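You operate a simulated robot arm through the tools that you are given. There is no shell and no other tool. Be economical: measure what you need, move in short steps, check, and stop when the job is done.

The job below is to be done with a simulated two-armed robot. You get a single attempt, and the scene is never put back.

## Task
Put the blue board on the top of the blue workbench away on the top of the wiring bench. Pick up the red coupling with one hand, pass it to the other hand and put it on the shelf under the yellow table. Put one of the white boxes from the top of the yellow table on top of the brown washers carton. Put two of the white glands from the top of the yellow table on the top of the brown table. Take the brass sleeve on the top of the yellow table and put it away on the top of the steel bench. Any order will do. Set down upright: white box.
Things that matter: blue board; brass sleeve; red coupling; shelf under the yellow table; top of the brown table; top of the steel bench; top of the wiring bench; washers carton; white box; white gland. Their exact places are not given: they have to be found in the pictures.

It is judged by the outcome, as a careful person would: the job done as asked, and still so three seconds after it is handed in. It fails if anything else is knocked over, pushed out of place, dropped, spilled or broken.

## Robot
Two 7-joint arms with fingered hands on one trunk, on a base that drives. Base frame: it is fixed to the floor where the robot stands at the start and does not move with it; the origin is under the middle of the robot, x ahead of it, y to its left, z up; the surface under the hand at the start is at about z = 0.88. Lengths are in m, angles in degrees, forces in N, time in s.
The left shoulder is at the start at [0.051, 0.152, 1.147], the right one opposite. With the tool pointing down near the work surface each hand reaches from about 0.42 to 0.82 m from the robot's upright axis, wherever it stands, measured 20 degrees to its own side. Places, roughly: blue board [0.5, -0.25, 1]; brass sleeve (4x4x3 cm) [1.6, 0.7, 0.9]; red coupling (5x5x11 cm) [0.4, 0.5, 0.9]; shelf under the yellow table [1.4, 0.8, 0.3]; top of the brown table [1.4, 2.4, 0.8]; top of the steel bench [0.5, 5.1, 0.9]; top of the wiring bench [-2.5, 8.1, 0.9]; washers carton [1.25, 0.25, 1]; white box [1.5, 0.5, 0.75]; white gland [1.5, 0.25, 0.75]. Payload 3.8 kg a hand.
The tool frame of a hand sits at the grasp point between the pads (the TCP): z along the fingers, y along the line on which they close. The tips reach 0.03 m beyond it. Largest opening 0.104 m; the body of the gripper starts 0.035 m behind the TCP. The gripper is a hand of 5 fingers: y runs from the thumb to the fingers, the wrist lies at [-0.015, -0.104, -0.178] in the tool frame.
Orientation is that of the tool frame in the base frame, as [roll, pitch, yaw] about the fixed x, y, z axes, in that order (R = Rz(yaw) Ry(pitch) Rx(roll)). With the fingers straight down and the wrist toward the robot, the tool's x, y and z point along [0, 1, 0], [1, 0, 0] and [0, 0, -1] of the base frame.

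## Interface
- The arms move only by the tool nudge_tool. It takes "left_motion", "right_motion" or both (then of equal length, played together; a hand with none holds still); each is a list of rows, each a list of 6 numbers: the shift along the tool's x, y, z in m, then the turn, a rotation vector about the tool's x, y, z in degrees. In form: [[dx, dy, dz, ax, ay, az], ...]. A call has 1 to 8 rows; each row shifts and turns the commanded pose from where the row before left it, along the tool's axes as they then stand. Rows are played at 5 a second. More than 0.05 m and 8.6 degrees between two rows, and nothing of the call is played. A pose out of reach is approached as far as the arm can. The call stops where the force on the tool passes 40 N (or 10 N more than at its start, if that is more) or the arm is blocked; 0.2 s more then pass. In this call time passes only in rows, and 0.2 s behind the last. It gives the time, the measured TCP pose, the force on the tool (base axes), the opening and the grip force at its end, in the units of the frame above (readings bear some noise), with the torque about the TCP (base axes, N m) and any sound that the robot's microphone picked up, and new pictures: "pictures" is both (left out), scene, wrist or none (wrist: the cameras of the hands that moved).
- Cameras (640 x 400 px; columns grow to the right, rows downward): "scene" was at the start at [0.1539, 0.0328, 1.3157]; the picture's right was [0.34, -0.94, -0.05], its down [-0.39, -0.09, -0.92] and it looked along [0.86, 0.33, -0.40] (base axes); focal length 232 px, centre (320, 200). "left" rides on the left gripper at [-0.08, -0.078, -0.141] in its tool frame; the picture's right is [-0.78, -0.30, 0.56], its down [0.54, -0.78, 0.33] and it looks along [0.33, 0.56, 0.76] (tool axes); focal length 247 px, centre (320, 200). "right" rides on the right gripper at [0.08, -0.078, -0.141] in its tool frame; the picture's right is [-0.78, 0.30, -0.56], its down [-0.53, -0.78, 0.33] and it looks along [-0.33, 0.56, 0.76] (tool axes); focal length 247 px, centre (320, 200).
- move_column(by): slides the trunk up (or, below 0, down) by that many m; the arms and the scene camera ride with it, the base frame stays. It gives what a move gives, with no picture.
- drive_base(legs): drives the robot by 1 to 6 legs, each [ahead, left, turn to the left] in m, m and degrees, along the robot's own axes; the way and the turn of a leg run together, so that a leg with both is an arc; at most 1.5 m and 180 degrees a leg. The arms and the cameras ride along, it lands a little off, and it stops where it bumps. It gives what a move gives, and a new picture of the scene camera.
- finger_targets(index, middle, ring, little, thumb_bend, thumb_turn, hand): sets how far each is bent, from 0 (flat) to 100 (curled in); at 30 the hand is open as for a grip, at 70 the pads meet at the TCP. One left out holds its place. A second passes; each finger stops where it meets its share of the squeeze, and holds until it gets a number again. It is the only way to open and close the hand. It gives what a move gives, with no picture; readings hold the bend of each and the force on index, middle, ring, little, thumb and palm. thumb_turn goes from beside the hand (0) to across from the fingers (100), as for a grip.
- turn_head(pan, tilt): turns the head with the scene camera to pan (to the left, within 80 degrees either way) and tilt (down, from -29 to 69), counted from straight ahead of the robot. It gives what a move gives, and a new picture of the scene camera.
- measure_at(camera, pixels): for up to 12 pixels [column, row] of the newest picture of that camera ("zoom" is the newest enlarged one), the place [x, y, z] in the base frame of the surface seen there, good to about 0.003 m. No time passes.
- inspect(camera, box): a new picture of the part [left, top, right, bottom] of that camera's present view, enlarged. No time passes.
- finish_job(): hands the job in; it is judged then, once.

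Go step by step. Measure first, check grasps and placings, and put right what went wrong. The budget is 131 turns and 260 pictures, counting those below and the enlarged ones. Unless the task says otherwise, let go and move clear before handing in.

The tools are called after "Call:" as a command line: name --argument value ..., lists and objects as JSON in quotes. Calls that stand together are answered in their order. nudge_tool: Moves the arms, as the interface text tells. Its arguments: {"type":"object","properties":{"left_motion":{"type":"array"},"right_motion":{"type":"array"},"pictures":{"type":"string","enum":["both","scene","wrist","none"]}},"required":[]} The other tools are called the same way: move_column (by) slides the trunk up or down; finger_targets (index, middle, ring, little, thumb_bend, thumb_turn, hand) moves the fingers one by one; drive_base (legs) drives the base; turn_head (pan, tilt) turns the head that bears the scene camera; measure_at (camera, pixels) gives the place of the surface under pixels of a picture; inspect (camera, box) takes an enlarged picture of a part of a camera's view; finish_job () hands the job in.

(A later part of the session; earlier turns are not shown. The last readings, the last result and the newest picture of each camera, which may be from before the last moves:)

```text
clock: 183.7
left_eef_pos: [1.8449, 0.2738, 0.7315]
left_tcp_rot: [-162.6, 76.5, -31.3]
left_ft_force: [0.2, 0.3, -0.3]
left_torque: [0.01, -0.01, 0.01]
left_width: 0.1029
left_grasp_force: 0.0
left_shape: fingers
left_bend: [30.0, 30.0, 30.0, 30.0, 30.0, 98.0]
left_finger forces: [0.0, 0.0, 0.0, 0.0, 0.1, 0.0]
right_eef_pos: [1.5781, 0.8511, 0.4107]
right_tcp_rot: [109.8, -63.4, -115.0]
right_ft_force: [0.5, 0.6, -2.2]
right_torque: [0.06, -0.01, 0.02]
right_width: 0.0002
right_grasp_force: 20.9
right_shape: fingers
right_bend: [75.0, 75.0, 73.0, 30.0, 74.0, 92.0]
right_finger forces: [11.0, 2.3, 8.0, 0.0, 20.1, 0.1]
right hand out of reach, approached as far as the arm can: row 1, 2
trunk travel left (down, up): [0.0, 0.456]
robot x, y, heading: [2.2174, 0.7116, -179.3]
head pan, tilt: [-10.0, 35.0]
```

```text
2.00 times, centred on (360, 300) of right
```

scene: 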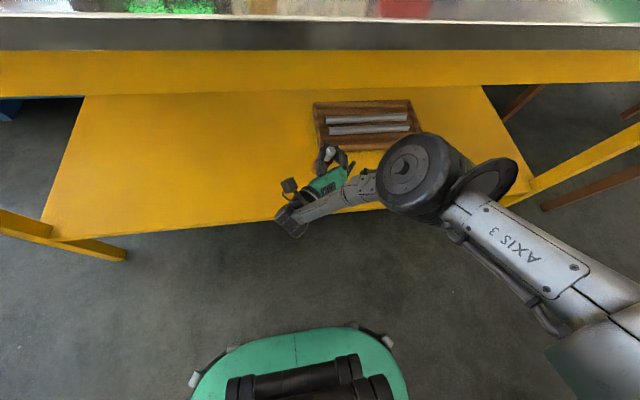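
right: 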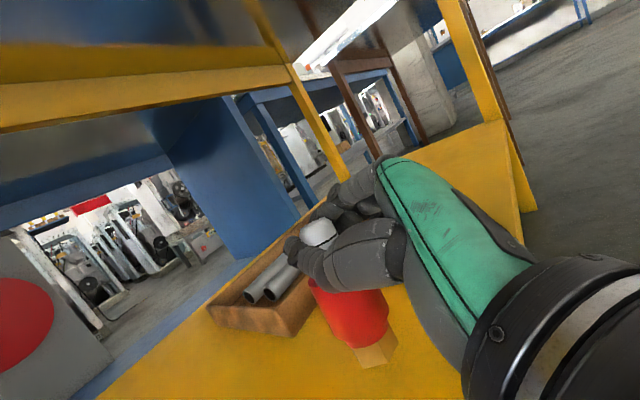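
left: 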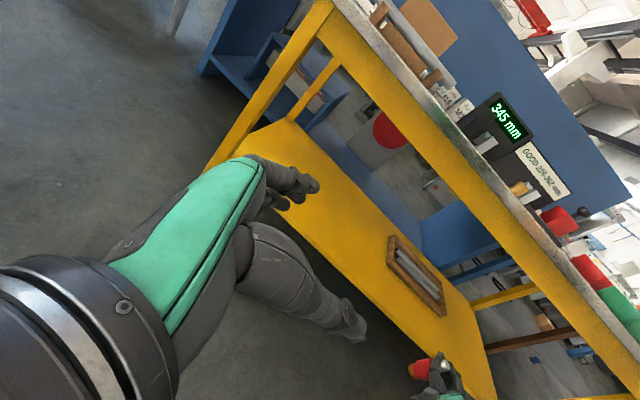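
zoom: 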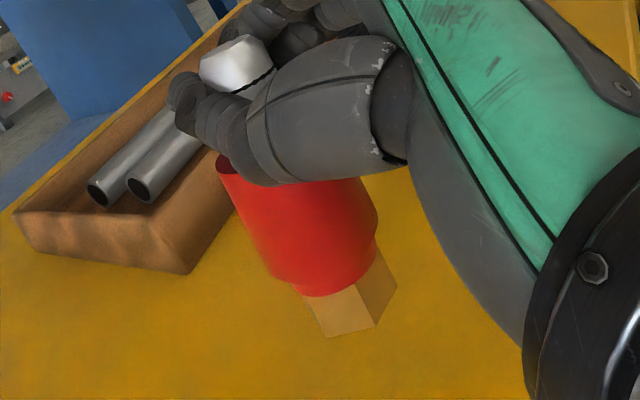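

Lean is now about 10°, mostly toward me. I pitch it out by 6°, return 4° of roll to regain reach, and lower.

Call:
nudge_tool --right_motion '[[0, 0, 0, 0, -6, 4], [-0.013, -0.005, 0.002, 0, 0, 0], [-0.013, -0.005, 0.002, 0, 0, 0]]' --pictures "wrist"

Call:
measure_at --camera "right" --pixels '[[364, 362], [384, 359], [393, 345], [378, 345], [317, 230]]'

```text
clock: 184.5
left_eef_pos: [1.8471, 0.2735, 0.7316]
left_tcp_rot: [-162.8, 76.7, -31.4]
left_ft_force: [0.5, 0.2, -0.1]
left_torque: [0.0, -0.02, -0.03]
left_width: 0.1028
left_grasp_force: 0.0
left_shape: fingers
left_bend: [30.0, 30.0, 30.0, 30.0, 30.0, 98.0]
left_finger forces: [0.1, 0.0, 0.0, 0.0, 0.1, 0.0]
right_eef_pos: [1.5789, 0.8502, 0.3843]
right_tcp_rot: [122.9, -64.5, -129.7]
right_ft_force: [-0.8, 0.1, 5.3]
right_torque: [0.03, 0.04, 0.01]
right_width: 0.0001
right_grasp_force: 21.0
right_shape: fingers
right_bend: [75.0, 75.0, 73.0, 30.0, 74.0, 92.0]
right_finger forces: [11.4, 2.3, 7.3, 0.1, 21.2, 0.1]
trunk travel left (down, up): [0.0, 0.456]
robot x, y, heading: [2.2156, 0.7149, -179.2]
head pan, tilt: [-10.0, 35.0]
```

right: 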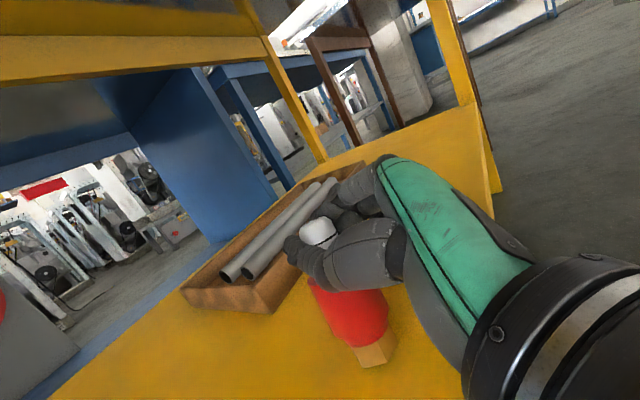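

```text
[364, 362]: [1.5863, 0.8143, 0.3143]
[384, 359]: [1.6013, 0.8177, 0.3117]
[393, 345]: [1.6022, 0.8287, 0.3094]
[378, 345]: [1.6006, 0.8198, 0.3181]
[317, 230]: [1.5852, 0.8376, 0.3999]
```

It has touched down (force rose to +5 N) with about 12° lean. I loosen the ring finger and press down a few mm so the nut's flat aligns with the shelf.

Call:
finger_targets --hand "right" --ring 30 --index 72 --middle 72

Call:
nudge_tool --right_motion '[[-0.004, -0.002, 0.001, 0, 0, -3], [-0.003, -0.001, 0, 0, 0, -3]]' --pictures "wrist"

Call:
measure_at --camera "right" --pixels '[[364, 362], [384, 359], [393, 345], [378, 345], [317, 230]]'

Call:
inspect --camera "right" --box '[280, 200, 440, 400]'

```text
clock: 185.5
left_eef_pos: [1.8468, 0.2736, 0.7314]
left_tcp_rot: [-162.6, 76.5, -31.2]
left_ft_force: [0.3, -0.9, -0.1]
left_torque: [-0.05, -0.02, 0.01]
left_width: 0.1028
left_grasp_force: 0.2
left_shape: fingers
left_bend: [30.0, 30.0, 30.0, 30.0, 30.0, 98.0]
left_finger forces: [0.0, 0.0, 0.0, 0.0, 0.1, 0.0]
right_eef_pos: [1.58, 0.8504, 0.3833]
right_tcp_rot: [123.3, -64.3, -130.0]
right_ft_force: [-1.1, -2.5, 7.1]
right_torque: [-0.15, 0.05, -0.02]
right_width: 0.0024
right_grasp_force: 13.6
right_shape: fingers
right_bend: [71.0, 72.0, 30.0, 30.0, 75.0, 93.0]
right_finger forces: [11.2, 0.2, 0.1, 0.0, 16.2, 0.1]
trunk travel left (down, up): [0.0, 0.456]
robot x, y, heading: [2.2172, 0.7158, -179.3]
head pan, tilt: [-10.0, 35.0]
```

```text
clock: 186.1
left_eef_pos: [1.8482, 0.2738, 0.7316]
left_tcp_rot: [-162.7, 76.7, -31.3]
left_ft_force: [-0.1, 0.3, -0.3]
left_torque: [0.01, 0.04, 0.03]
left_width: 0.1027
left_grasp_force: 0.0
left_shape: fingers
left_bend: [30.0, 30.0, 30.0, 30.0, 30.0, 98.0]
left_finger forces: [0.0, 0.0, 0.0, 0.0, 0.0, 0.0]
right_eef_pos: [1.5844, 0.8525, 0.3819]
right_tcp_rot: [117.6, -59.2, -123.5]
right_ft_force: [-0.1, -2.3, 11.3]
right_torque: [-0.24, 0.1, 0.0]
right_width: 0.0039
right_grasp_force: 15.4
right_shape: fingers
right_bend: [71.0, 72.0, 30.0, 30.0, 76.0, 91.0]
right_finger forces: [12.7, 0.9, 0.0, 0.1, 17.8, 0.0]
right hand out of reach, approached as far as the arm can: row 1
trunk travel left (down, up): [0.0, 0.456]
robot x, y, heading: [2.2148, 0.7144, -179.4]
head pan, tilt: [-10.0, 35.0]
```

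right: 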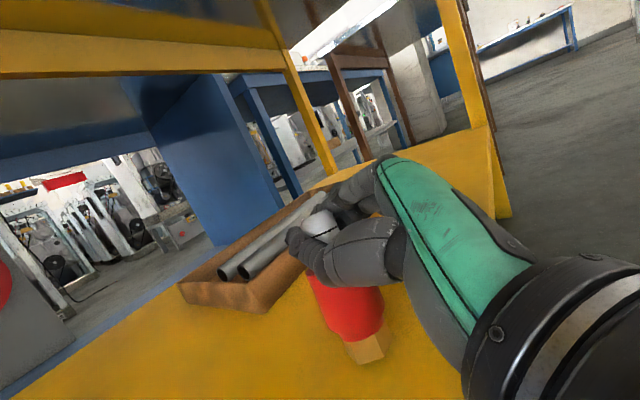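

```text
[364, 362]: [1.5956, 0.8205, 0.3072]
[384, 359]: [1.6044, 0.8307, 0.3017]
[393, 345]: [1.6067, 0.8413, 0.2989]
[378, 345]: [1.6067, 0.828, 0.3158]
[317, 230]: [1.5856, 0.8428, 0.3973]
```

```text
2.00 times, centred on (360, 300) of right
```

zoom: 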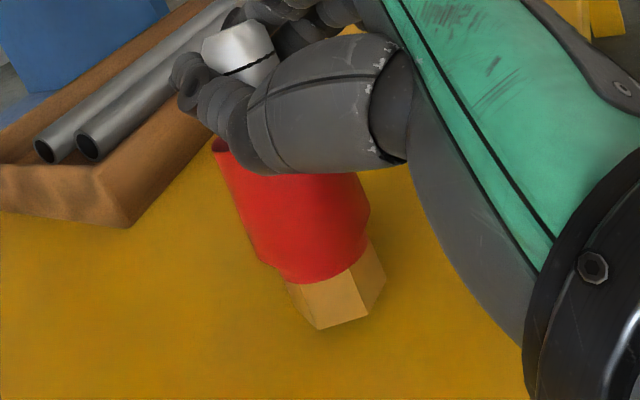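

The nut's edge rests on the shelf and the axis is nearly vertical (stem top and nut within about 1 cm). I open the hand.

Call:
finger_targets --hand "right" --index 45 --middle 45 --ring 30 --thumb_bend 50

Call:
inspect --camera "right" --box '[240, 180, 480, 400]'

```text
clock: 187.1
left_eef_pos: [1.8461, 0.2736, 0.7318]
left_tcp_rot: [-162.9, 76.5, -31.5]
left_ft_force: [-0.3, -0.7, -0.1]
left_torque: [0.01, -0.01, -0.02]
left_width: 0.1029
left_grasp_force: 0.1
left_shape: fingers
left_bend: [30.0, 30.0, 30.0, 30.0, 30.0, 98.0]
left_finger forces: [0.0, 0.1, 0.0, 0.1, 0.0, 0.1]
right_eef_pos: [1.584, 0.8515, 0.3807]
right_tcp_rot: [117.8, -59.2, -123.6]
right_ft_force: [1.0, -0.4, 8.6]
right_torque: [-0.27, 0.04, 0.03]
right_width: 0.0542
right_grasp_force: 5.4
right_shape: fingers
right_bend: [45.0, 45.0, 30.0, 30.0, 53.0, 94.0]
right_finger forces: [0.0, 0.1, 0.0, 0.0, 10.5, 0.0]
trunk travel left (down, up): [0.0, 0.456]
robot x, y, heading: [2.2167, 0.7185, -179.1]
head pan, tilt: [-10.0, 35.0]
```

```text
1.82 times, centred on (360, 290) of right
```

zoom: 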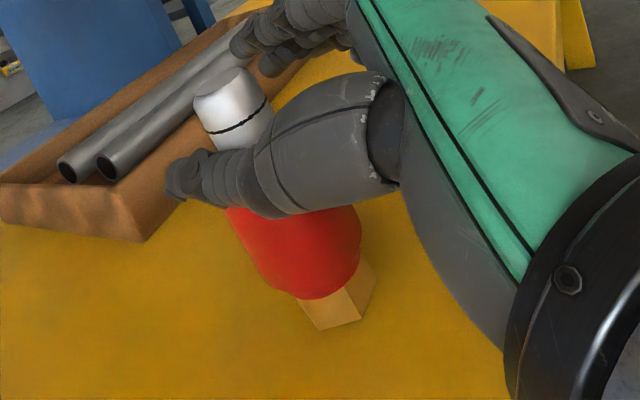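

The thumb still bears 10 N, so the coupling may lean on it. I measure its axis now.

Call:
measure_at --camera "zoom" --pixels '[[222, 80], [200, 95], [245, 80], [232, 145], [318, 328], [362, 318], [376, 280], [345, 290], [300, 300], [290, 240]]'

Call:
inspect --camera "scene" --box '[270, 120, 430, 220]'

Call:
inspect --camera "left" --box '[320, 200, 640, 400]'

```text
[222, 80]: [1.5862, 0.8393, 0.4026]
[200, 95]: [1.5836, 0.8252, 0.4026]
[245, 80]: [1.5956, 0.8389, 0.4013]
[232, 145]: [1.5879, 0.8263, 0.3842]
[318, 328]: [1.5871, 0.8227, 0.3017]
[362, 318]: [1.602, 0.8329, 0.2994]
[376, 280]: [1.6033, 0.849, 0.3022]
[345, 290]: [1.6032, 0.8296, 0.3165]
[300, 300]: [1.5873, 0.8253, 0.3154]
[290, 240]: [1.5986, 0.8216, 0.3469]
```

```text
4.00 times, centred on (350, 170) of scene
```

zoom: 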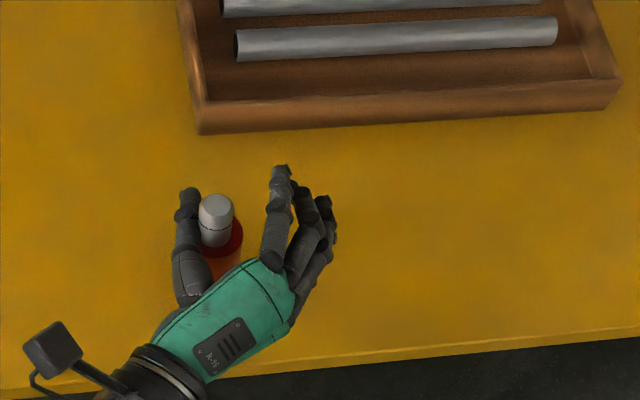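

```text
2.00 times, centred on (480, 300) of left
```

zoom: 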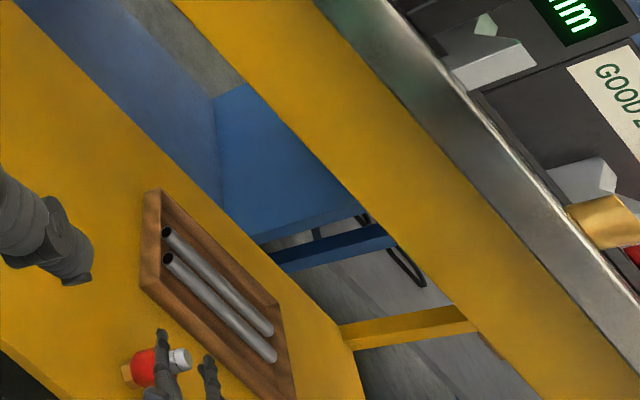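

The nut's vertices all read z≈0.300: it stands upright. I open the thumb fully and pull straight back.

Call:
finger_targets --hand "right" --index 30 --middle 30 --thumb_bend 25

Call:
inspect --camera "scene" --box '[270, 120, 430, 220]'

```text
clock: 188.1
left_eef_pos: [1.847, 0.2738, 0.7319]
left_tcp_rot: [-163.0, 76.6, -31.6]
left_ft_force: [-0.9, 0.6, 0.7]
left_torque: [-0.03, -0.03, -0.02]
left_width: 0.1027
left_grasp_force: 0.0
left_shape: fingers
left_bend: [30.0, 30.0, 30.0, 30.0, 30.0, 98.0]
left_finger forces: [0.0, 0.0, 0.0, 0.0, 0.0, 0.1]
right_eef_pos: [1.5837, 0.8516, 0.3797]
right_tcp_rot: [117.9, -59.1, -123.6]
right_ft_force: [0.1, 0.0, 0.2]
right_torque: [-0.01, 0.02, 0.0]
right_width: 0.1075
right_grasp_force: 0.0
right_shape: fingers
right_bend: [30.0, 30.0, 30.0, 30.0, 25.0, 98.0]
right_finger forces: [0.0, 0.0, 0.0, 0.0, 0.1, 0.0]
trunk travel left (down, up): [0.0, 0.456]
robot x, y, heading: [2.2138, 0.7165, -179.2]
head pan, tilt: [-10.0, 35.0]
```

```text
4.00 times, centred on (350, 170) of scene
```

zoom: 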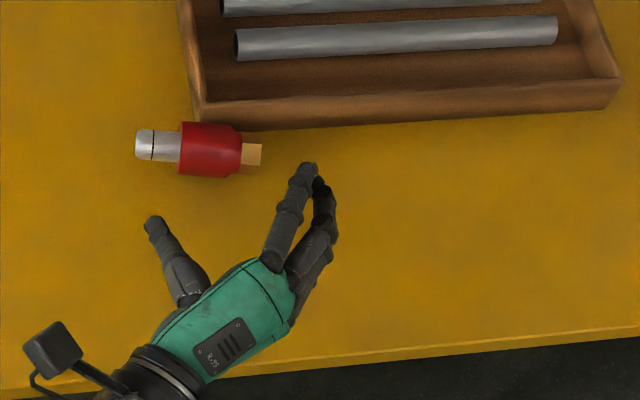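

The coupling tipped over as the thumb left, but it lies at rest on the shelf beside the crate, which hasn't moved. I back out and raise the trunk to working height.

Call:
drive_base --legs '[[-0.4, 0, 0]]'

Call:
inspect --camera "scene" --box '[220, 20, 460, 170]'

Call:
move_column --by 0.3

```text
clock: 190.6
left_eef_pos: [2.2438, 0.2785, 0.7322]
left_tcp_rot: [-162.4, 76.6, -31.0]
left_ft_force: [0.6, -0.6, 1.3]
left_torque: [0.0, -0.04, 0.0]
left_width: 0.1027
left_grasp_force: 0.0
left_shape: fingers
left_bend: [30.0, 30.0, 30.0, 30.0, 30.0, 98.0]
left_finger forces: [0.1, 0.0, 0.1, 0.0, 0.0, 0.0]
right_eef_pos: [1.9809, 0.8563, 0.3804]
right_tcp_rot: [117.8, -59.2, -123.5]
right_ft_force: [-0.5, -0.2, 0.0]
right_torque: [-0.01, -0.03, -0.04]
right_width: 0.1074
right_grasp_force: 0.0
right_shape: fingers
right_bend: [30.0, 30.0, 30.0, 30.0, 25.0, 98.0]
right_finger forces: [0.0, 0.0, 0.0, 0.1, 0.1, 0.0]
trunk travel left (down, up): [0.0, 0.456]
robot x, y, heading: [2.6113, 0.7217, -179.4]
head pan, tilt: [-10.0, 35.0]
```

scene: 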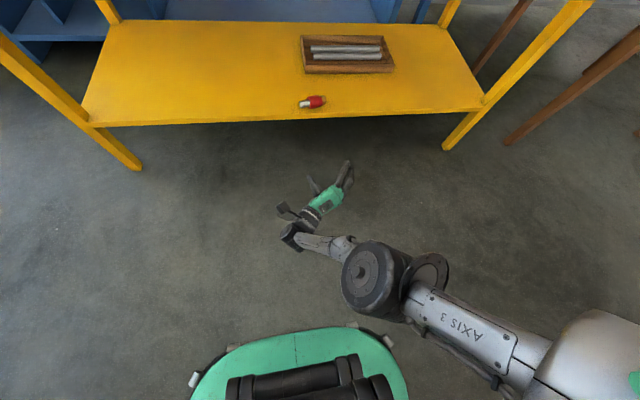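

```text
2.67 times, centred on (340, 95) of scene
```

zoom: 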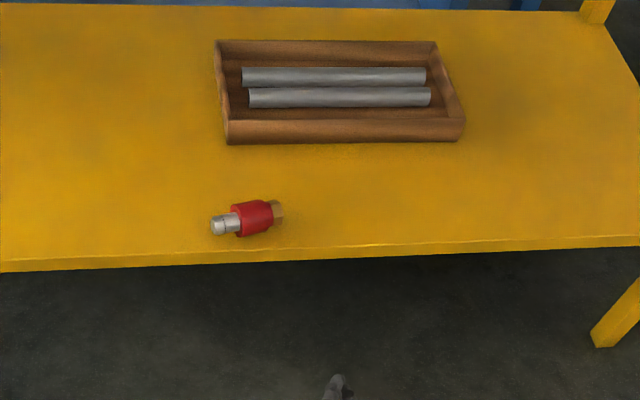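

```text
clock: 193.6
left_eef_pos: [2.2433, 0.2779, 1.0303]
left_tcp_rot: [-163.0, 76.5, -31.6]
left_ft_force: [-0.9, -0.3, 0.2]
left_torque: [0.03, 0.01, -0.02]
left_width: 0.103
left_grasp_force: 0.1
left_shape: fingers
left_bend: [30.0, 30.0, 30.0, 30.0, 30.0, 98.0]
left_finger forces: [0.0, 0.0, 0.1, 0.1, 0.0, 0.1]
right_eef_pos: [1.9353, 0.8549, 1.0047]
right_tcp_rot: [60.6, -63.9, -72.4]
right_ft_force: [-0.5, -0.2, 0.6]
right_torque: [0.01, 0.01, 0.02]
right_width: 0.1075
right_grasp_force: 0.0
right_shape: fingers
right_bend: [30.0, 30.0, 30.0, 30.0, 25.0, 98.0]
right_finger forces: [0.0, 0.0, 0.0, 0.0, 0.0, 0.0]
trunk travel left (down, up): [-0.3, 0.156]
robot x, y, heading: [2.6119, 0.7181, -179.3]
head pan, tilt: [-10.0, 35.0]
```

The coupling lies nearer the shelf's front edge than before; I check that it's at rest and how far from the edge.

Call:
turn_head --pan 0 --tilt 45

Call:
inspect --camera "scene" --box '[200, 80, 520, 280]'

```text
clock: 194.3
left_eef_pos: [2.2443, 0.2789, 1.0313]
left_tcp_rot: [-162.6, 76.6, -31.3]
left_ft_force: [-0.2, -0.2, 0.1]
left_torque: [-0.02, -0.01, -0.03]
left_width: 0.1028
left_grasp_force: 0.1
left_shape: fingers
left_bend: [30.0, 30.0, 30.0, 30.0, 30.0, 98.0]
left_finger forces: [0.0, 0.1, 0.0, 0.0, 0.0, 0.0]
right_eef_pos: [1.9355, 0.8558, 1.0048]
right_tcp_rot: [60.6, -63.8, -72.4]
right_ft_force: [-0.5, 0.3, -0.3]
right_torque: [-0.02, -0.01, 0.02]
right_width: 0.1076
right_grasp_force: 0.0
right_shape: fingers
right_bend: [30.0, 30.0, 30.0, 30.0, 25.0, 98.0]
right_finger forces: [0.0, 0.1, 0.0, 0.0, 0.1, 0.0]
trunk travel left (down, up): [-0.3, 0.156]
robot x, y, heading: [2.6125, 0.719, -179.1]
head pan, tilt: [0.0, 45.0]
```

scene: 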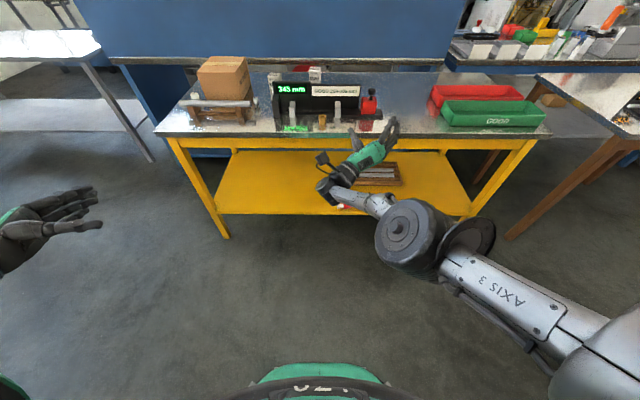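

```text
2.00 times, centred on (360, 180) of scene
```

zoom: 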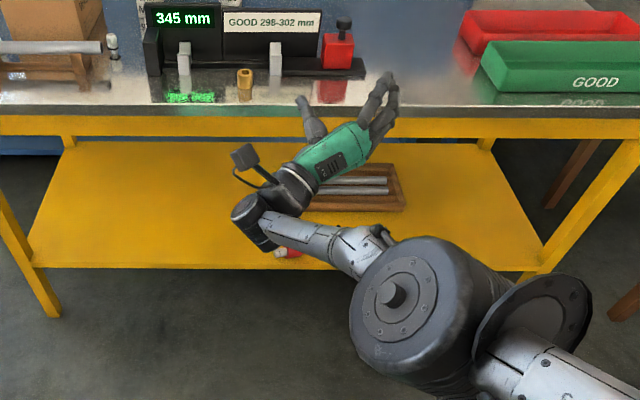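

I return both hands to the pointing-down pose, which also clears the view of the shelf.

Call:
nudge_tool --right_motion '[[0, 0, 0, 6.33, -3.48, -3.57], [0, 0, 0, 6.33, -3.48, -3.57], [0, 0, 0, 6.33, -3.48, -3.57], [0, 0, 0, 6.33, -3.48, -3.57], [0, 0, 0, 6.33, -3.48, -3.57], [0, 0, 0, 6.33, -3.48, -3.57], [0, 0, 0, 6.33, -3.48, -3.57], [0, 0, 0, 6.33, -3.48, -3.57]]' --left_motion '[[0, 0, 0, 2.26, 6.81, 3.43], [0, 0, 0, 2.26, 6.81, 3.43], [0, 0, 0, 2.26, 6.81, 3.43], [0, 0, 0, 2.26, 6.81, 3.43], [0, 0, 0, 2.26, 6.81, 3.43], [0, 0, 0, 2.26, 6.81, 3.43], [0, 0, 0, 2.26, 6.81, 3.43], [0, 0, 0, 2.26, 6.81, 3.43]]' --pictures "none"

Call:
nudge_tool --right_motion '[[0, 0, 0, 6.33, -3.48, -3.57], [0, 0, 0, 6.33, -3.48, -3.57], [0, 0, 0, 6.33, -3.48, -3.57], [0, 0, 0, 6.33, -3.48, -3.57], [0, 0, 0, 6.33, -3.48, -3.57], [0, 0, 0, 6.33, -3.48, -3.57], [0, 0, 0, 6.33, -3.48, -3.57]]' --left_motion '[[0, 0, 0, 2.26, 6.81, 3.43], [0, 0, 0, 2.26, 6.81, 3.43], [0, 0, 0, 2.26, 6.81, 3.43], [0, 0, -0.04, 0, 0, 0], [0, 0, -0.04, 0, 0, 0], [0, 0, -0.04, 0, 0, 0], [0, 0, 0, 0, 0, 0]]' --pictures "scene"

```text
clock: 196.1
left_eef_pos: [2.2441, 0.2791, 1.0313]
left_tcp_rot: [175.0, 20.7, -80.4]
left_ft_force: [0.1, 0.5, -0.2]
left_torque: [0.01, -0.02, 0.02]
left_width: 0.1028
left_grasp_force: 0.2
left_shape: fingers
left_bend: [30.0, 30.0, 30.0, 30.0, 30.0, 98.0]
left_finger forces: [0.0, 0.1, 0.0, 0.0, 0.1, 0.0]
right_eef_pos: [1.9381, 0.8138, 1.0308]
right_tcp_rot: [138.6, -31.0, -104.7]
right_ft_force: [0.3, -0.5, -0.4]
right_torque: [0.03, 0.0, -0.03]
right_width: 0.1073
right_grasp_force: 0.1
right_shape: fingers
right_bend: [30.0, 30.0, 30.0, 30.0, 25.0, 98.0]
right_finger forces: [0.0, 0.0, 0.0, 0.0, 0.0, 0.1]
right hand out of reach, approached as far as the arm can: row 2, 3, 4, 5
trunk travel left (down, up): [-0.3, 0.156]
robot x, y, heading: [2.6126, 0.7179, -179.3]
head pan, tilt: [0.0, 45.0]
```

```text
clock: 197.7
left_eef_pos: [2.2435, 0.2784, 1.151]
left_tcp_rot: [-180.0, 0.0, -89.8]
left_ft_force: [0.3, 1.3, -0.4]
left_torque: [-0.01, 0.01, -0.02]
left_width: 0.1027
left_grasp_force: 0.0
left_shape: fingers
left_bend: [30.0, 30.0, 30.0, 30.0, 30.0, 98.0]
left_finger forces: [0.0, 0.0, 0.0, 0.0, 0.0, 0.1]
right_eef_pos: [1.9381, 0.8133, 1.031]
right_tcp_rot: [-179.9, -0.1, -90.0]
right_ft_force: [-0.3, 0.3, 0.3]
right_torque: [0.01, -0.01, -0.01]
right_width: 0.1072
right_grasp_force: 0.1
right_shape: fingers
right_bend: [30.0, 30.0, 30.0, 30.0, 25.0, 98.0]
right_finger forces: [0.1, 0.1, 0.0, 0.0, 0.1, 0.0]
trunk travel left (down, up): [-0.3, 0.156]
robot x, y, heading: [2.6113, 0.7173, -179.3]
head pan, tilt: [0.0, 45.0]
```

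scene: 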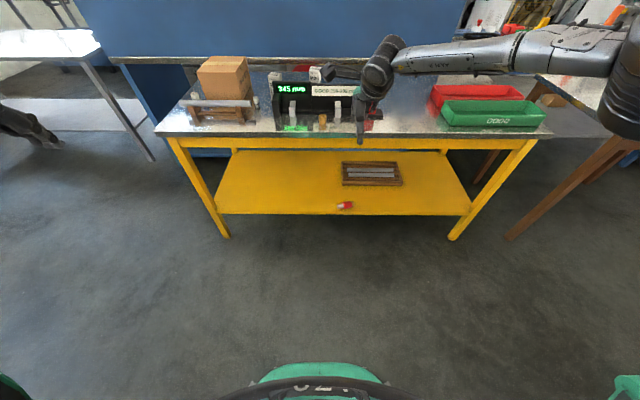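

Both hands are nominal again. I check the coupling's resting place at (345,205) and look closely at the table top.

Call:
measure_at --camera "scene" --pixels '[[345, 205], [340, 206], [345, 212], [320, 212], [352, 203], [300, 212]]'

Call:
turn_head --pan 12 --tilt 32

Call:
inspect --camera "scene" --box '[200, 130, 440, 280]'

```text
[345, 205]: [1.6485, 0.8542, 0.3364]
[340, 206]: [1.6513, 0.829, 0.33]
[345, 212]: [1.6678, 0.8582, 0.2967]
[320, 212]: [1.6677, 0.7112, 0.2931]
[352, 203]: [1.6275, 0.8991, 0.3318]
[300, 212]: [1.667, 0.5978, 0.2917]
```

```text
clock: 198.5
left_eef_pos: [2.244, 0.2782, 1.1506]
left_tcp_rot: [-180.0, -0.1, -89.8]
left_ft_force: [-0.8, 1.1, 0.1]
left_torque: [-0.01, 0.01, 0.01]
left_width: 0.1031
left_grasp_force: 0.1
left_shape: fingers
left_bend: [30.0, 30.0, 30.0, 30.0, 30.0, 98.0]
left_finger forces: [0.0, 0.1, 0.1, 0.0, 0.0, 0.0]
right_eef_pos: [1.9367, 0.8143, 1.0307]
right_tcp_rot: [179.8, -0.1, -90.0]
right_ft_force: [-0.6, 0.4, 0.2]
right_torque: [-0.01, 0.01, 0.0]
right_width: 0.1073
right_grasp_force: 0.2
right_shape: fingers
right_bend: [30.0, 30.0, 30.0, 30.0, 25.0, 98.0]
right_finger forces: [0.0, 0.1, 0.0, 0.1, 0.0, 0.1]
trunk travel left (down, up): [-0.3, 0.156]
robot x, y, heading: [2.6057, 0.723, -179.2]
head pan, tilt: [12.0, 32.0]
```

scene: 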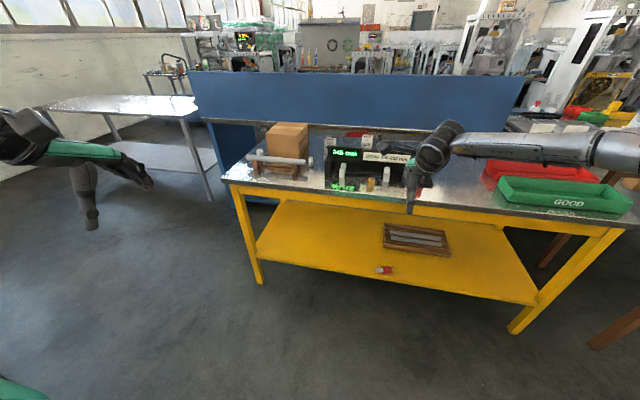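

```text
2.67 times, centred on (320, 205) of scene
```

zoom: 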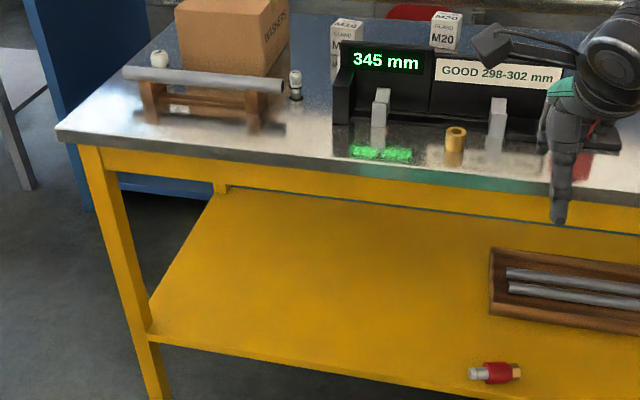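

The coupling rests on the shelf about 3 cm from the edge, not moving. Now I measure glands, boxes, carton and sleeve.

Call:
measure_at --camera "zoom" --pixels '[[160, 57], [158, 66], [295, 75], [295, 97], [347, 22], [345, 38], [447, 15], [444, 40], [455, 132], [235, 10], [200, 80], [455, 150]]'

Call:
inspect --camera "scene" --box '[240, 115, 400, 215]'

```text
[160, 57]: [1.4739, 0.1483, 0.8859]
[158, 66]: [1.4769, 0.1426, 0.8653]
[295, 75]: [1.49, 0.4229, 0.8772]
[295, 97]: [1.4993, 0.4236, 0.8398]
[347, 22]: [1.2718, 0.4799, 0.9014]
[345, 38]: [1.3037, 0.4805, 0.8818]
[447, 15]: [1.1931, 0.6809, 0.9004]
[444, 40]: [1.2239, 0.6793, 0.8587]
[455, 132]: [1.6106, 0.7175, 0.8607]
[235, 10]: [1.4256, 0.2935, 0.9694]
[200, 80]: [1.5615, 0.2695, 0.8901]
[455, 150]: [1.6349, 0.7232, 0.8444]
```

```text
4.00 times, centred on (320, 165) of scene
```

zoom: 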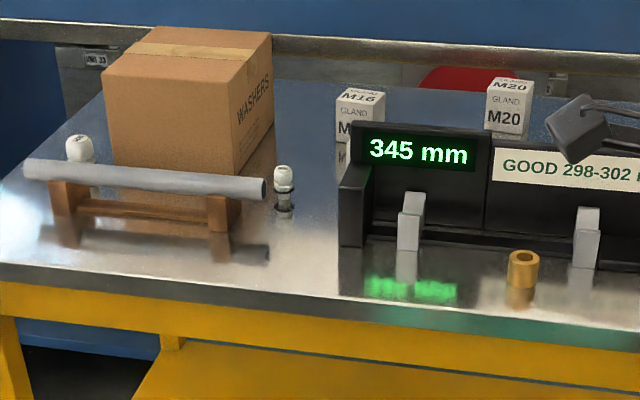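

Glands: (1.475,0.143) and (1.49,0.423); boxes M16 (1.29,0.48) and M20 (1.21,0.68); carton in front at y≈0.28. I raise the trunk a bit for clearance and drive up to the table at y≈0.3.

Call:
move_column --by 0.12

Call:
drive_base --legs '[[0, 0.42, 0], [0.58, 0, 0]]'

Call:
turn_head --pan -8 --tilt 42

```text
clock: 200.0
left_eef_pos: [2.2442, 0.2786, 1.2705]
left_tcp_rot: [-179.9, 0.0, -89.8]
left_ft_force: [-0.4, -0.1, 0.5]
left_torque: [-0.03, 0.02, 0.03]
left_width: 0.1028
left_grasp_force: 0.0
left_shape: fingers
left_bend: [30.0, 30.0, 30.0, 30.0, 30.0, 98.0]
left_finger forces: [0.1, 0.0, 0.1, 0.0, 0.0, 0.0]
right_eef_pos: [1.9379, 0.8152, 1.1509]
right_tcp_rot: [-180.0, 0.0, -90.0]
right_ft_force: [1.1, 0.3, -1.2]
right_torque: [-0.01, 0.03, 0.0]
right_width: 0.1073
right_grasp_force: 0.0
right_shape: fingers
right_bend: [30.0, 30.0, 30.0, 30.0, 25.0, 98.0]
right_finger forces: [0.0, 0.0, 0.1, 0.0, 0.0, 0.1]
trunk travel left (down, up): [-0.42, 0.036]
robot x, y, heading: [2.6105, 0.7193, -179.1]
head pan, tilt: [12.0, 32.0]
```

```text
clock: 205.5
left_eef_pos: [1.673, -0.1477, 1.2719]
left_tcp_rot: [180.0, -0.1, -89.8]
left_ft_force: [0.2, 0.6, 1.0]
left_torque: [0.0, 0.0, 0.01]
left_width: 0.1031
left_grasp_force: 0.0
left_shape: fingers
left_bend: [30.0, 30.0, 30.0, 30.0, 30.0, 98.0]
left_finger forces: [0.0, 0.0, 0.0, 0.0, 0.1, 0.0]
right_eef_pos: [1.3661, 0.3888, 1.1512]
right_tcp_rot: [179.9, -0.1, -89.9]
right_ft_force: [-0.7, -0.4, 1.2]
right_torque: [0.0, 0.01, 0.03]
right_width: 0.1073
right_grasp_force: 0.1
right_shape: fingers
right_bend: [30.0, 30.0, 30.0, 30.0, 25.0, 98.0]
right_finger forces: [0.0, 0.1, 0.0, 0.0, 0.0, 0.0]
trunk travel left (down, up): [-0.42, 0.036]
robot x, y, heading: [2.0368, 0.2925, -179.4]
head pan, tilt: [12.0, 32.0]
```

scene: 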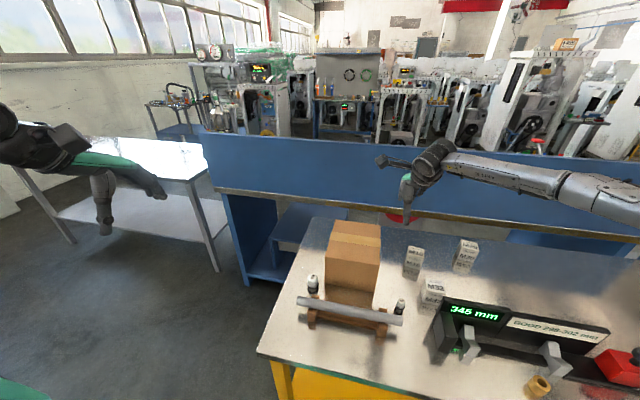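

```text
clock: 206.3
left_eef_pos: [1.6708, -0.1471, 1.2719]
left_tcp_rot: [-179.8, -0.1, -89.7]
left_ft_force: [-1.4, -1.0, -0.7]
left_torque: [0.0, 0.01, 0.05]
left_width: 0.1029
left_grasp_force: 0.1
left_shape: fingers
left_bend: [30.0, 30.0, 30.0, 30.0, 30.0, 98.0]
left_finger forces: [0.0, 0.0, 0.1, 0.0, 0.0, 0.0]
right_eef_pos: [1.3661, 0.3882, 1.1513]
right_tcp_rot: [-180.0, -0.1, -89.9]
right_ft_force: [0.4, 0.4, 0.5]
right_torque: [0.01, -0.01, -0.01]
right_width: 0.1074
right_grasp_force: 0.0
right_shape: fingers
right_bend: [30.0, 30.0, 30.0, 30.0, 25.0, 98.0]
right_finger forces: [0.0, 0.0, 0.0, 0.0, 0.0, 0.1]
trunk travel left (down, up): [-0.42, 0.036]
robot x, y, heading: [2.0412, 0.2962, -179.6]
head pan, tilt: [-8.0, 42.0]
```

scene: 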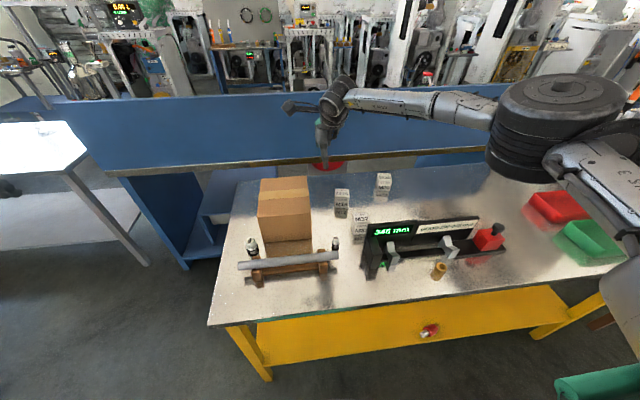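

Three white boxes are visible: (342,203), (383,186), (360,225). I zoom in and measure.

Call:
inspect --camera "scene" --box '[220, 150, 420, 300]'

Call:
inspect --camera "right" --box '[0, 0, 640, 400]'

```text
2.67 times, centred on (320, 225) of scene
```

zoom: 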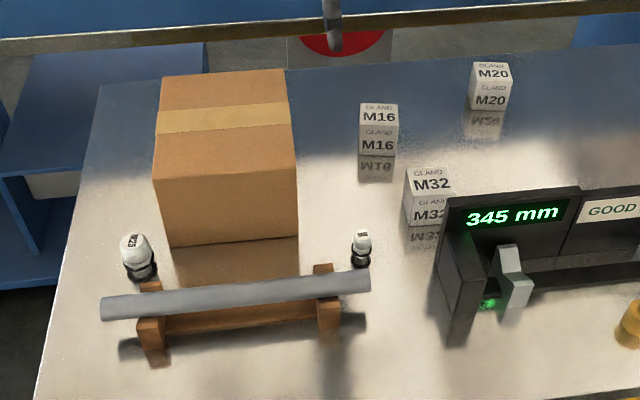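

```text
1.00 times, centred on (320, 200) of right (not enlarged: the box is as wide or as high as the picture)
```

zoom: 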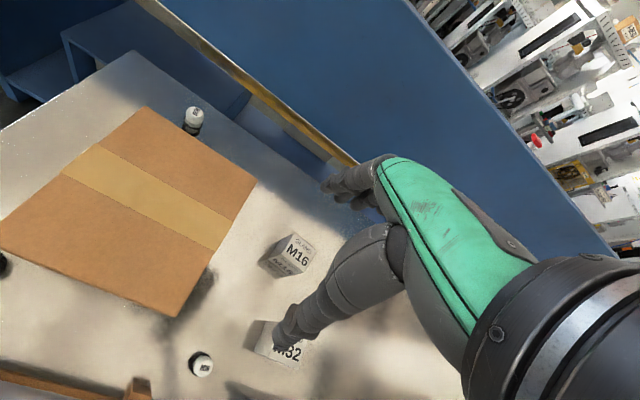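

The right camera shows the M16 box at (290,255), the carton top, and the glands at (193,120), (202,363). I measure.

Call:
measure_at --camera "right" --pixels '[[293, 235], [313, 247], [304, 270], [281, 258], [275, 262], [145, 108], [255, 183], [178, 315], [3, 243], [200, 357], [193, 113], [128, 205]]'

Call:
measure_at --camera "scene" --pixels '[[342, 191], [336, 207], [348, 207], [355, 215], [369, 216], [383, 175], [252, 241], [252, 248], [335, 239], [334, 247], [336, 252], [385, 226]]'

```text
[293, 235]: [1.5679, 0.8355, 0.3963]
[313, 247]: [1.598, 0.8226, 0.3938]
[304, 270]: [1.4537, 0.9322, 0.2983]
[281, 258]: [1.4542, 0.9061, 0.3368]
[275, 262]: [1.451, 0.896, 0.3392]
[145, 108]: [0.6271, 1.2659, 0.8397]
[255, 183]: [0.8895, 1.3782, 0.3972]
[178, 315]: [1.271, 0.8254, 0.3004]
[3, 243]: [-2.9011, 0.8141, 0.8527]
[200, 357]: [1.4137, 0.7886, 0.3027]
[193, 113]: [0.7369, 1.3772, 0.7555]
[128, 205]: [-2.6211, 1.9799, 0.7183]
```

```text
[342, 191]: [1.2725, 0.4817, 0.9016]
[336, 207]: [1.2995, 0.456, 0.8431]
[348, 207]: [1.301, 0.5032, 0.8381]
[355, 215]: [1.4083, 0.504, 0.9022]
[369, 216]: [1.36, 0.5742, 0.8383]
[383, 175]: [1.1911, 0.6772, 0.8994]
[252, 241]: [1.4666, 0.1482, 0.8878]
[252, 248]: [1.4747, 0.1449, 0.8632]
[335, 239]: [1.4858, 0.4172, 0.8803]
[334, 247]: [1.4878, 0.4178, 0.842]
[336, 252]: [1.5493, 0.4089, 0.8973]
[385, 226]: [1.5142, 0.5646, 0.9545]
```

M16 box centre ≈ (1.277, 0.480), top 0.901, table 0.838. I drive 8 cm closer, then bring the right hand above it.

Call:
drive_base --legs '[[0.08, 0, 0]]'

Call:
nudge_tool --right_motion '[[-0.045, 0, 0, 0, 0, 0], [-0.047, 0.005, 0, 0, 0, 0], [0, 0, 0.045, 0, 0, 0], [0, 0, 0.045, 0, 0, 0], [0, 0, 0.04, 0, 0, 0]]' --pictures "wrist"

```text
clock: 207.3
left_eef_pos: [1.6008, -0.149, 1.2742]
left_tcp_rot: [179.7, -0.1, -89.8]
left_ft_force: [0.3, -0.1, 0.1]
left_torque: [0.0, 0.07, 0.0]
left_width: 0.1028
left_grasp_force: 0.1
left_shape: fingers
left_bend: [30.0, 30.0, 30.0, 30.0, 30.0, 98.0]
left_finger forces: [0.1, 0.0, 0.0, 0.1, 0.0, 0.0]
right_eef_pos: [1.2925, 0.3872, 1.1567]
right_tcp_rot: [179.6, -0.1, -89.9]
right_ft_force: [0.0, 0.1, -0.1]
right_torque: [0.0, 0.01, 0.01]
right_width: 0.1074
right_grasp_force: 0.1
right_shape: fingers
right_bend: [30.0, 30.0, 30.0, 30.0, 25.0, 98.0]
right_finger forces: [0.0, 0.0, 0.1, 0.1, 0.0, 0.0]
trunk travel left (down, up): [-0.42, 0.036]
robot x, y, heading: [1.9608, 0.2939, -179.0]
head pan, tilt: [-8.0, 42.0]
```

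scene: 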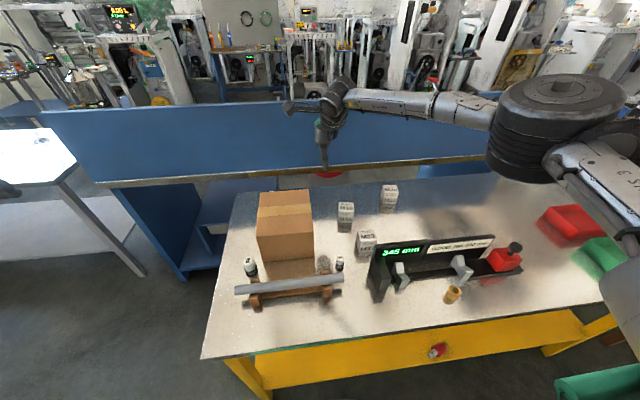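

```text
clock: 208.6
left_eef_pos: [1.5935, -0.1467, 1.2717]
left_tcp_rot: [-179.9, -0.1, -89.8]
left_ft_force: [-0.3, -0.1, -1.0]
left_torque: [-0.02, 0.01, -0.01]
left_width: 0.1029
left_grasp_force: 0.0
left_shape: fingers
left_bend: [30.0, 30.0, 30.0, 30.0, 30.0, 98.0]
left_finger forces: [0.1, 0.0, 0.0, 0.1, 0.1, 0.0]
right_eef_pos: [1.2814, 0.4804, 1.0224]
right_tcp_rot: [180.0, -0.1, -89.8]
right_ft_force: [0.5, -0.3, -1.3]
right_torque: [-0.02, -0.02, 0.01]
right_width: 0.1076
right_grasp_force: 0.1
right_shape: fingers
right_bend: [30.0, 30.0, 30.0, 30.0, 25.0, 98.0]
right_finger forces: [0.0, 0.0, 0.1, 0.1, 0.0, 0.0]
trunk travel left (down, up): [-0.42, 0.036]
robot x, y, heading: [1.9607, 0.2932, -179.5]
head pan, tilt: [-8.0, 42.0]
```

right: 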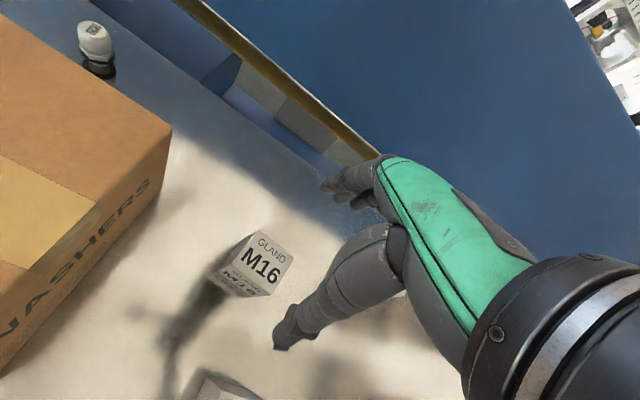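

Call:
measure_at --camera "right" --pixels '[[260, 232], [293, 257], [272, 287], [237, 262], [266, 258], [230, 295], [170, 145], [5, 10], [90, 200], [95, 28], [20, 265]]'

```text
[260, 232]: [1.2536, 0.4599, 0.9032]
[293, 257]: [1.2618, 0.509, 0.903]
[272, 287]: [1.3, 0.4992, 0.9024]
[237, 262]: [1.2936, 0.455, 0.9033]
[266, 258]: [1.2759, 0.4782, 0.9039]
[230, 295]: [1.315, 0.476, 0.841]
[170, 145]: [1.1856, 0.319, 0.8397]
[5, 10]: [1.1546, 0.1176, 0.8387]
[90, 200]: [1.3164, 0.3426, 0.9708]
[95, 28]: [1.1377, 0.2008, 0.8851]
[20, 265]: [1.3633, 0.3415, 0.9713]
```

The box centre matches the hand (1.277, 0.481). I descend to z 0.88 and close.

Call:
nudge_tool --right_motion '[[0, 0.004, 0.045, 0, 0, 0], [0, 0, 0.045, 0, 0, 0], [0, 0, 0.035, 0, 0, 0], [0, 0, 0.017, 0, 0, 0]]' --pictures "none"

Call:
finger_targets --hand "right" --index 70 --middle 70 --ring 62 --little 30 --thumb_bend 65

Call:
nudge_tool --right_motion '[[0, 0, -0.02, 0, 0, 0], [0, 0, -0.04, 0, 0, 0], [0, 0, -0.045, 0, 0, 0], [0, 0, -0.045, 0, 0, 0]]' --pictures "both"

```text
clock: 209.6
left_eef_pos: [1.5923, -0.1472, 1.2711]
left_tcp_rot: [-179.9, -0.2, -89.9]
left_ft_force: [-0.5, 0.8, 0.4]
left_torque: [0.05, 0.0, 0.0]
left_width: 0.1028
left_grasp_force: 0.0
left_shape: fingers
left_bend: [30.0, 30.0, 30.0, 30.0, 30.0, 98.0]
left_finger forces: [0.0, 0.1, 0.0, 0.0, 0.0, 0.1]
right_eef_pos: [1.2905, 0.4813, 0.8886]
right_tcp_rot: [180.0, -0.1, -89.9]
right_ft_force: [-0.1, -1.0, -0.1]
right_torque: [0.0, 0.02, 0.0]
right_width: 0.1078
right_grasp_force: 0.1
right_shape: fingers
right_bend: [30.0, 30.0, 30.0, 30.0, 25.0, 98.0]
right_finger forces: [0.4, 0.0, 0.0, 0.0, 0.1, 0.0]
right hand out of reach, approached as far as the arm can: row 3, 4
trunk travel left (down, up): [-0.42, 0.036]
robot x, y, heading: [1.9581, 0.2911, -179.2]
head pan, tilt: [-8.0, 42.0]
```

```text
clock: 210.6
left_eef_pos: [1.5935, -0.1471, 1.2717]
left_tcp_rot: [180.0, 0.1, -89.8]
left_ft_force: [1.1, 0.6, -0.8]
left_torque: [0.0, 0.0, -0.02]
left_width: 0.1028
left_grasp_force: 0.1
left_shape: fingers
left_bend: [30.0, 30.0, 30.0, 30.0, 30.0, 98.0]
left_finger forces: [0.2, 0.1, 0.0, 0.0, 0.0, 0.1]
right_eef_pos: [1.2893, 0.4809, 0.8894]
right_tcp_rot: [-180.0, 0.0, -89.9]
right_ft_force: [-0.4, -0.4, 1.4]
right_torque: [0.05, 0.08, 0.03]
right_width: 0.0463
right_grasp_force: 18.0
right_shape: fingers
right_bend: [56.0, 60.0, 60.0, 30.0, 52.0, 96.0]
right_finger forces: [8.9, 8.4, 1.4, 0.0, 17.9, 0.1]
trunk travel left (down, up): [-0.42, 0.036]
robot x, y, heading: [1.959, 0.2951, -179.3]
head pan, tilt: [-8.0, 42.0]
```

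```text
clock: 211.6
left_eef_pos: [1.5931, -0.1476, 1.2708]
left_tcp_rot: [-180.0, 0.0, -89.8]
left_ft_force: [-0.5, -0.2, 0.2]
left_torque: [-0.02, 0.03, 0.03]
left_width: 0.1031
left_grasp_force: 0.1
left_shape: fingers
left_bend: [30.0, 30.0, 30.0, 30.0, 30.0, 98.0]
left_finger forces: [0.0, 0.1, 0.0, 0.0, 0.0, 0.0]
right_eef_pos: [1.2895, 0.4824, 1.0375]
right_tcp_rot: [-180.0, 0.0, -89.9]
right_ft_force: [0.8, -0.3, -1.2]
right_torque: [-0.03, -0.01, 0.0]
right_width: 0.046
right_grasp_force: 17.5
right_shape: fingers
right_bend: [56.0, 61.0, 60.0, 30.0, 53.0, 96.0]
right_finger forces: [8.9, 7.6, 1.1, 0.0, 17.5, 0.0]
trunk travel left (down, up): [-0.42, 0.036]
robot x, y, heading: [1.9608, 0.2953, -179.1]
head pan, tilt: [-8.0, 42.0]
```

scene: 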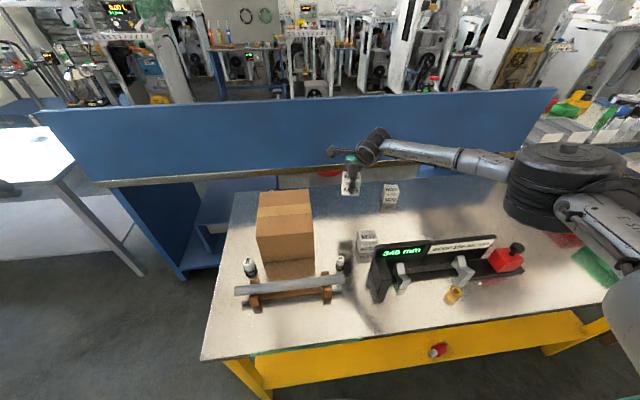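
right: 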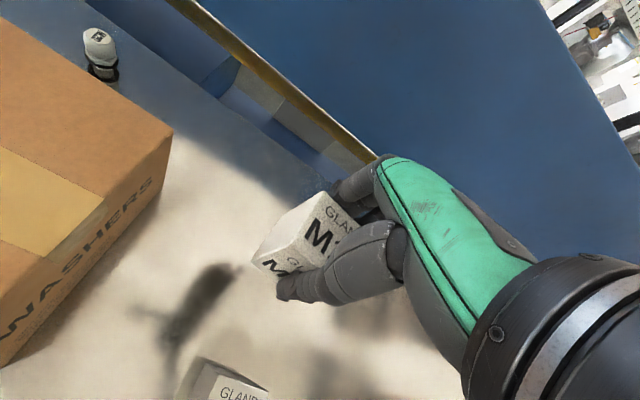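

The box is held upright. I measure the carton's top to choose the spot.

Call:
measure_at --camera "scene" --pixels '[[262, 196], [308, 193], [310, 230], [259, 234], [284, 212], [300, 215]]'

Call:
nudge_tool --right_motion '[[0, 0, -0.045, 0, 0, 0], [0.045, 0, 0, 0, 0, 0], [0.045, 0, 0, 0, 0, 0], [0.045, 0, 0, 0, 0, 0]]' --pictures "wrist"

```text
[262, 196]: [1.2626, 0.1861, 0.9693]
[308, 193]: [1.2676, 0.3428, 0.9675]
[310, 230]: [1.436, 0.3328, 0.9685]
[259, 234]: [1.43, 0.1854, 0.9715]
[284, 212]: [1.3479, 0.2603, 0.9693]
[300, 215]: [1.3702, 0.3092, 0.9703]
```

```text
clock: 212.6
left_eef_pos: [1.5919, -0.1497, 1.2708]
left_tcp_rot: [-180.0, -0.1, -89.8]
left_ft_force: [0.6, -0.7, 0.1]
left_torque: [0.0, 0.0, -0.02]
left_width: 0.1031
left_grasp_force: 0.0
left_shape: fingers
left_bend: [30.0, 30.0, 30.0, 30.0, 30.0, 98.0]
left_finger forces: [0.1, 0.0, 0.0, 0.0, 0.0, 0.0]
right_eef_pos: [1.2903, 0.3446, 1.0814]
right_tcp_rot: [180.0, 0.1, -90.0]
right_ft_force: [0.1, -0.2, -1.7]
right_torque: [-0.03, 0.06, 0.0]
right_width: 0.046
right_grasp_force: 17.7
right_shape: fingers
right_bend: [56.0, 61.0, 60.0, 30.0, 53.0, 95.0]
right_finger forces: [8.8, 7.6, 1.1, 0.1, 17.4, 0.0]
trunk travel left (down, up): [-0.42, 0.036]
robot x, y, heading: [1.9606, 0.2938, -179.3]
head pan, tilt: [-8.0, 42.0]
```

right: 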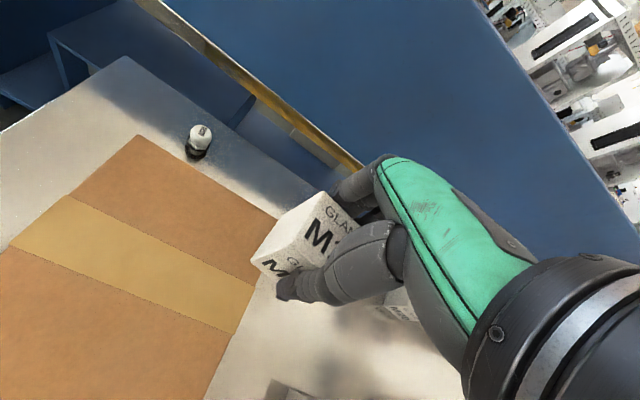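

Carton top spans x 1.255–1.435, y 0.18–0.345 at z 0.970. I place the box at its centre.

Call:
nudge_tool --right_motion '[[0.04, -0.0275, 0, 0, 0, 0], [0.04, -0.0275, 0, 0, 0, 0], [0, 0, 0.035, 0, 0, 0], [0, 0, 0.015, 0, 0, 0], [0, 0, 0.006, 0, 0, 0]]' --pictures "both"

Call:
inspect --camera "scene" --box '[220, 140, 380, 260]'

```text
clock: 213.8
left_eef_pos: [1.5921, -0.1487, 1.2712]
left_tcp_rot: [-179.9, 0.0, -89.8]
left_ft_force: [0.2, -0.3, 0.4]
left_torque: [-0.01, 0.0, 0.03]
left_width: 0.1027
left_grasp_force: 0.1
left_shape: fingers
left_bend: [30.0, 30.0, 30.0, 30.0, 30.0, 98.0]
left_finger forces: [0.0, 0.0, 0.1, 0.0, 0.0, 0.1]
right_eef_pos: [1.3446, 0.2657, 1.0258]
right_tcp_rot: [179.9, 0.0, -89.8]
right_ft_force: [0.2, -0.4, -1.1]
right_torque: [0.03, 0.0, -0.02]
right_width: 0.0457
right_grasp_force: 17.1
right_shape: fingers
right_bend: [56.0, 61.0, 60.0, 30.0, 53.0, 95.0]
right_finger forces: [8.9, 7.6, 1.1, 0.0, 17.4, 0.0]
trunk travel left (down, up): [-0.42, 0.036]
robot x, y, heading: [1.9608, 0.2931, -178.9]
head pan, tilt: [-8.0, 42.0]
```

scene: 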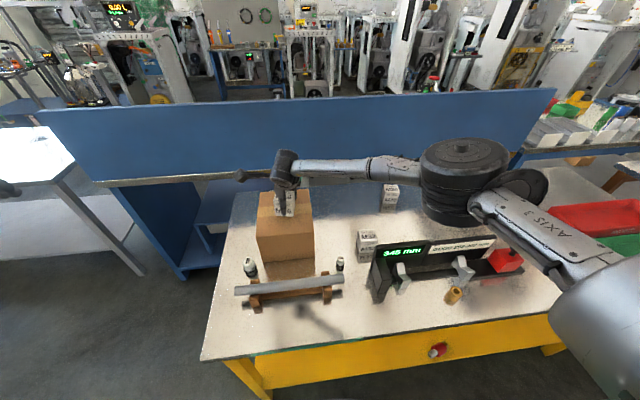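
right: 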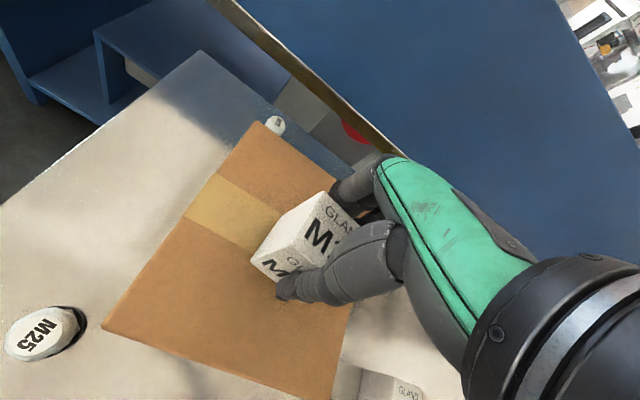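

```text
3.33 times, centred on (300, 200) of scene
```

zoom: 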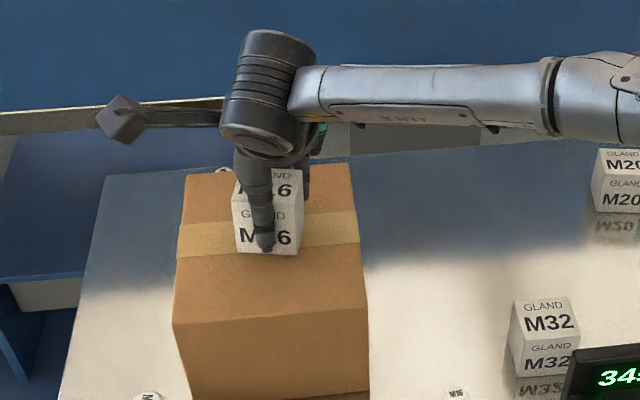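

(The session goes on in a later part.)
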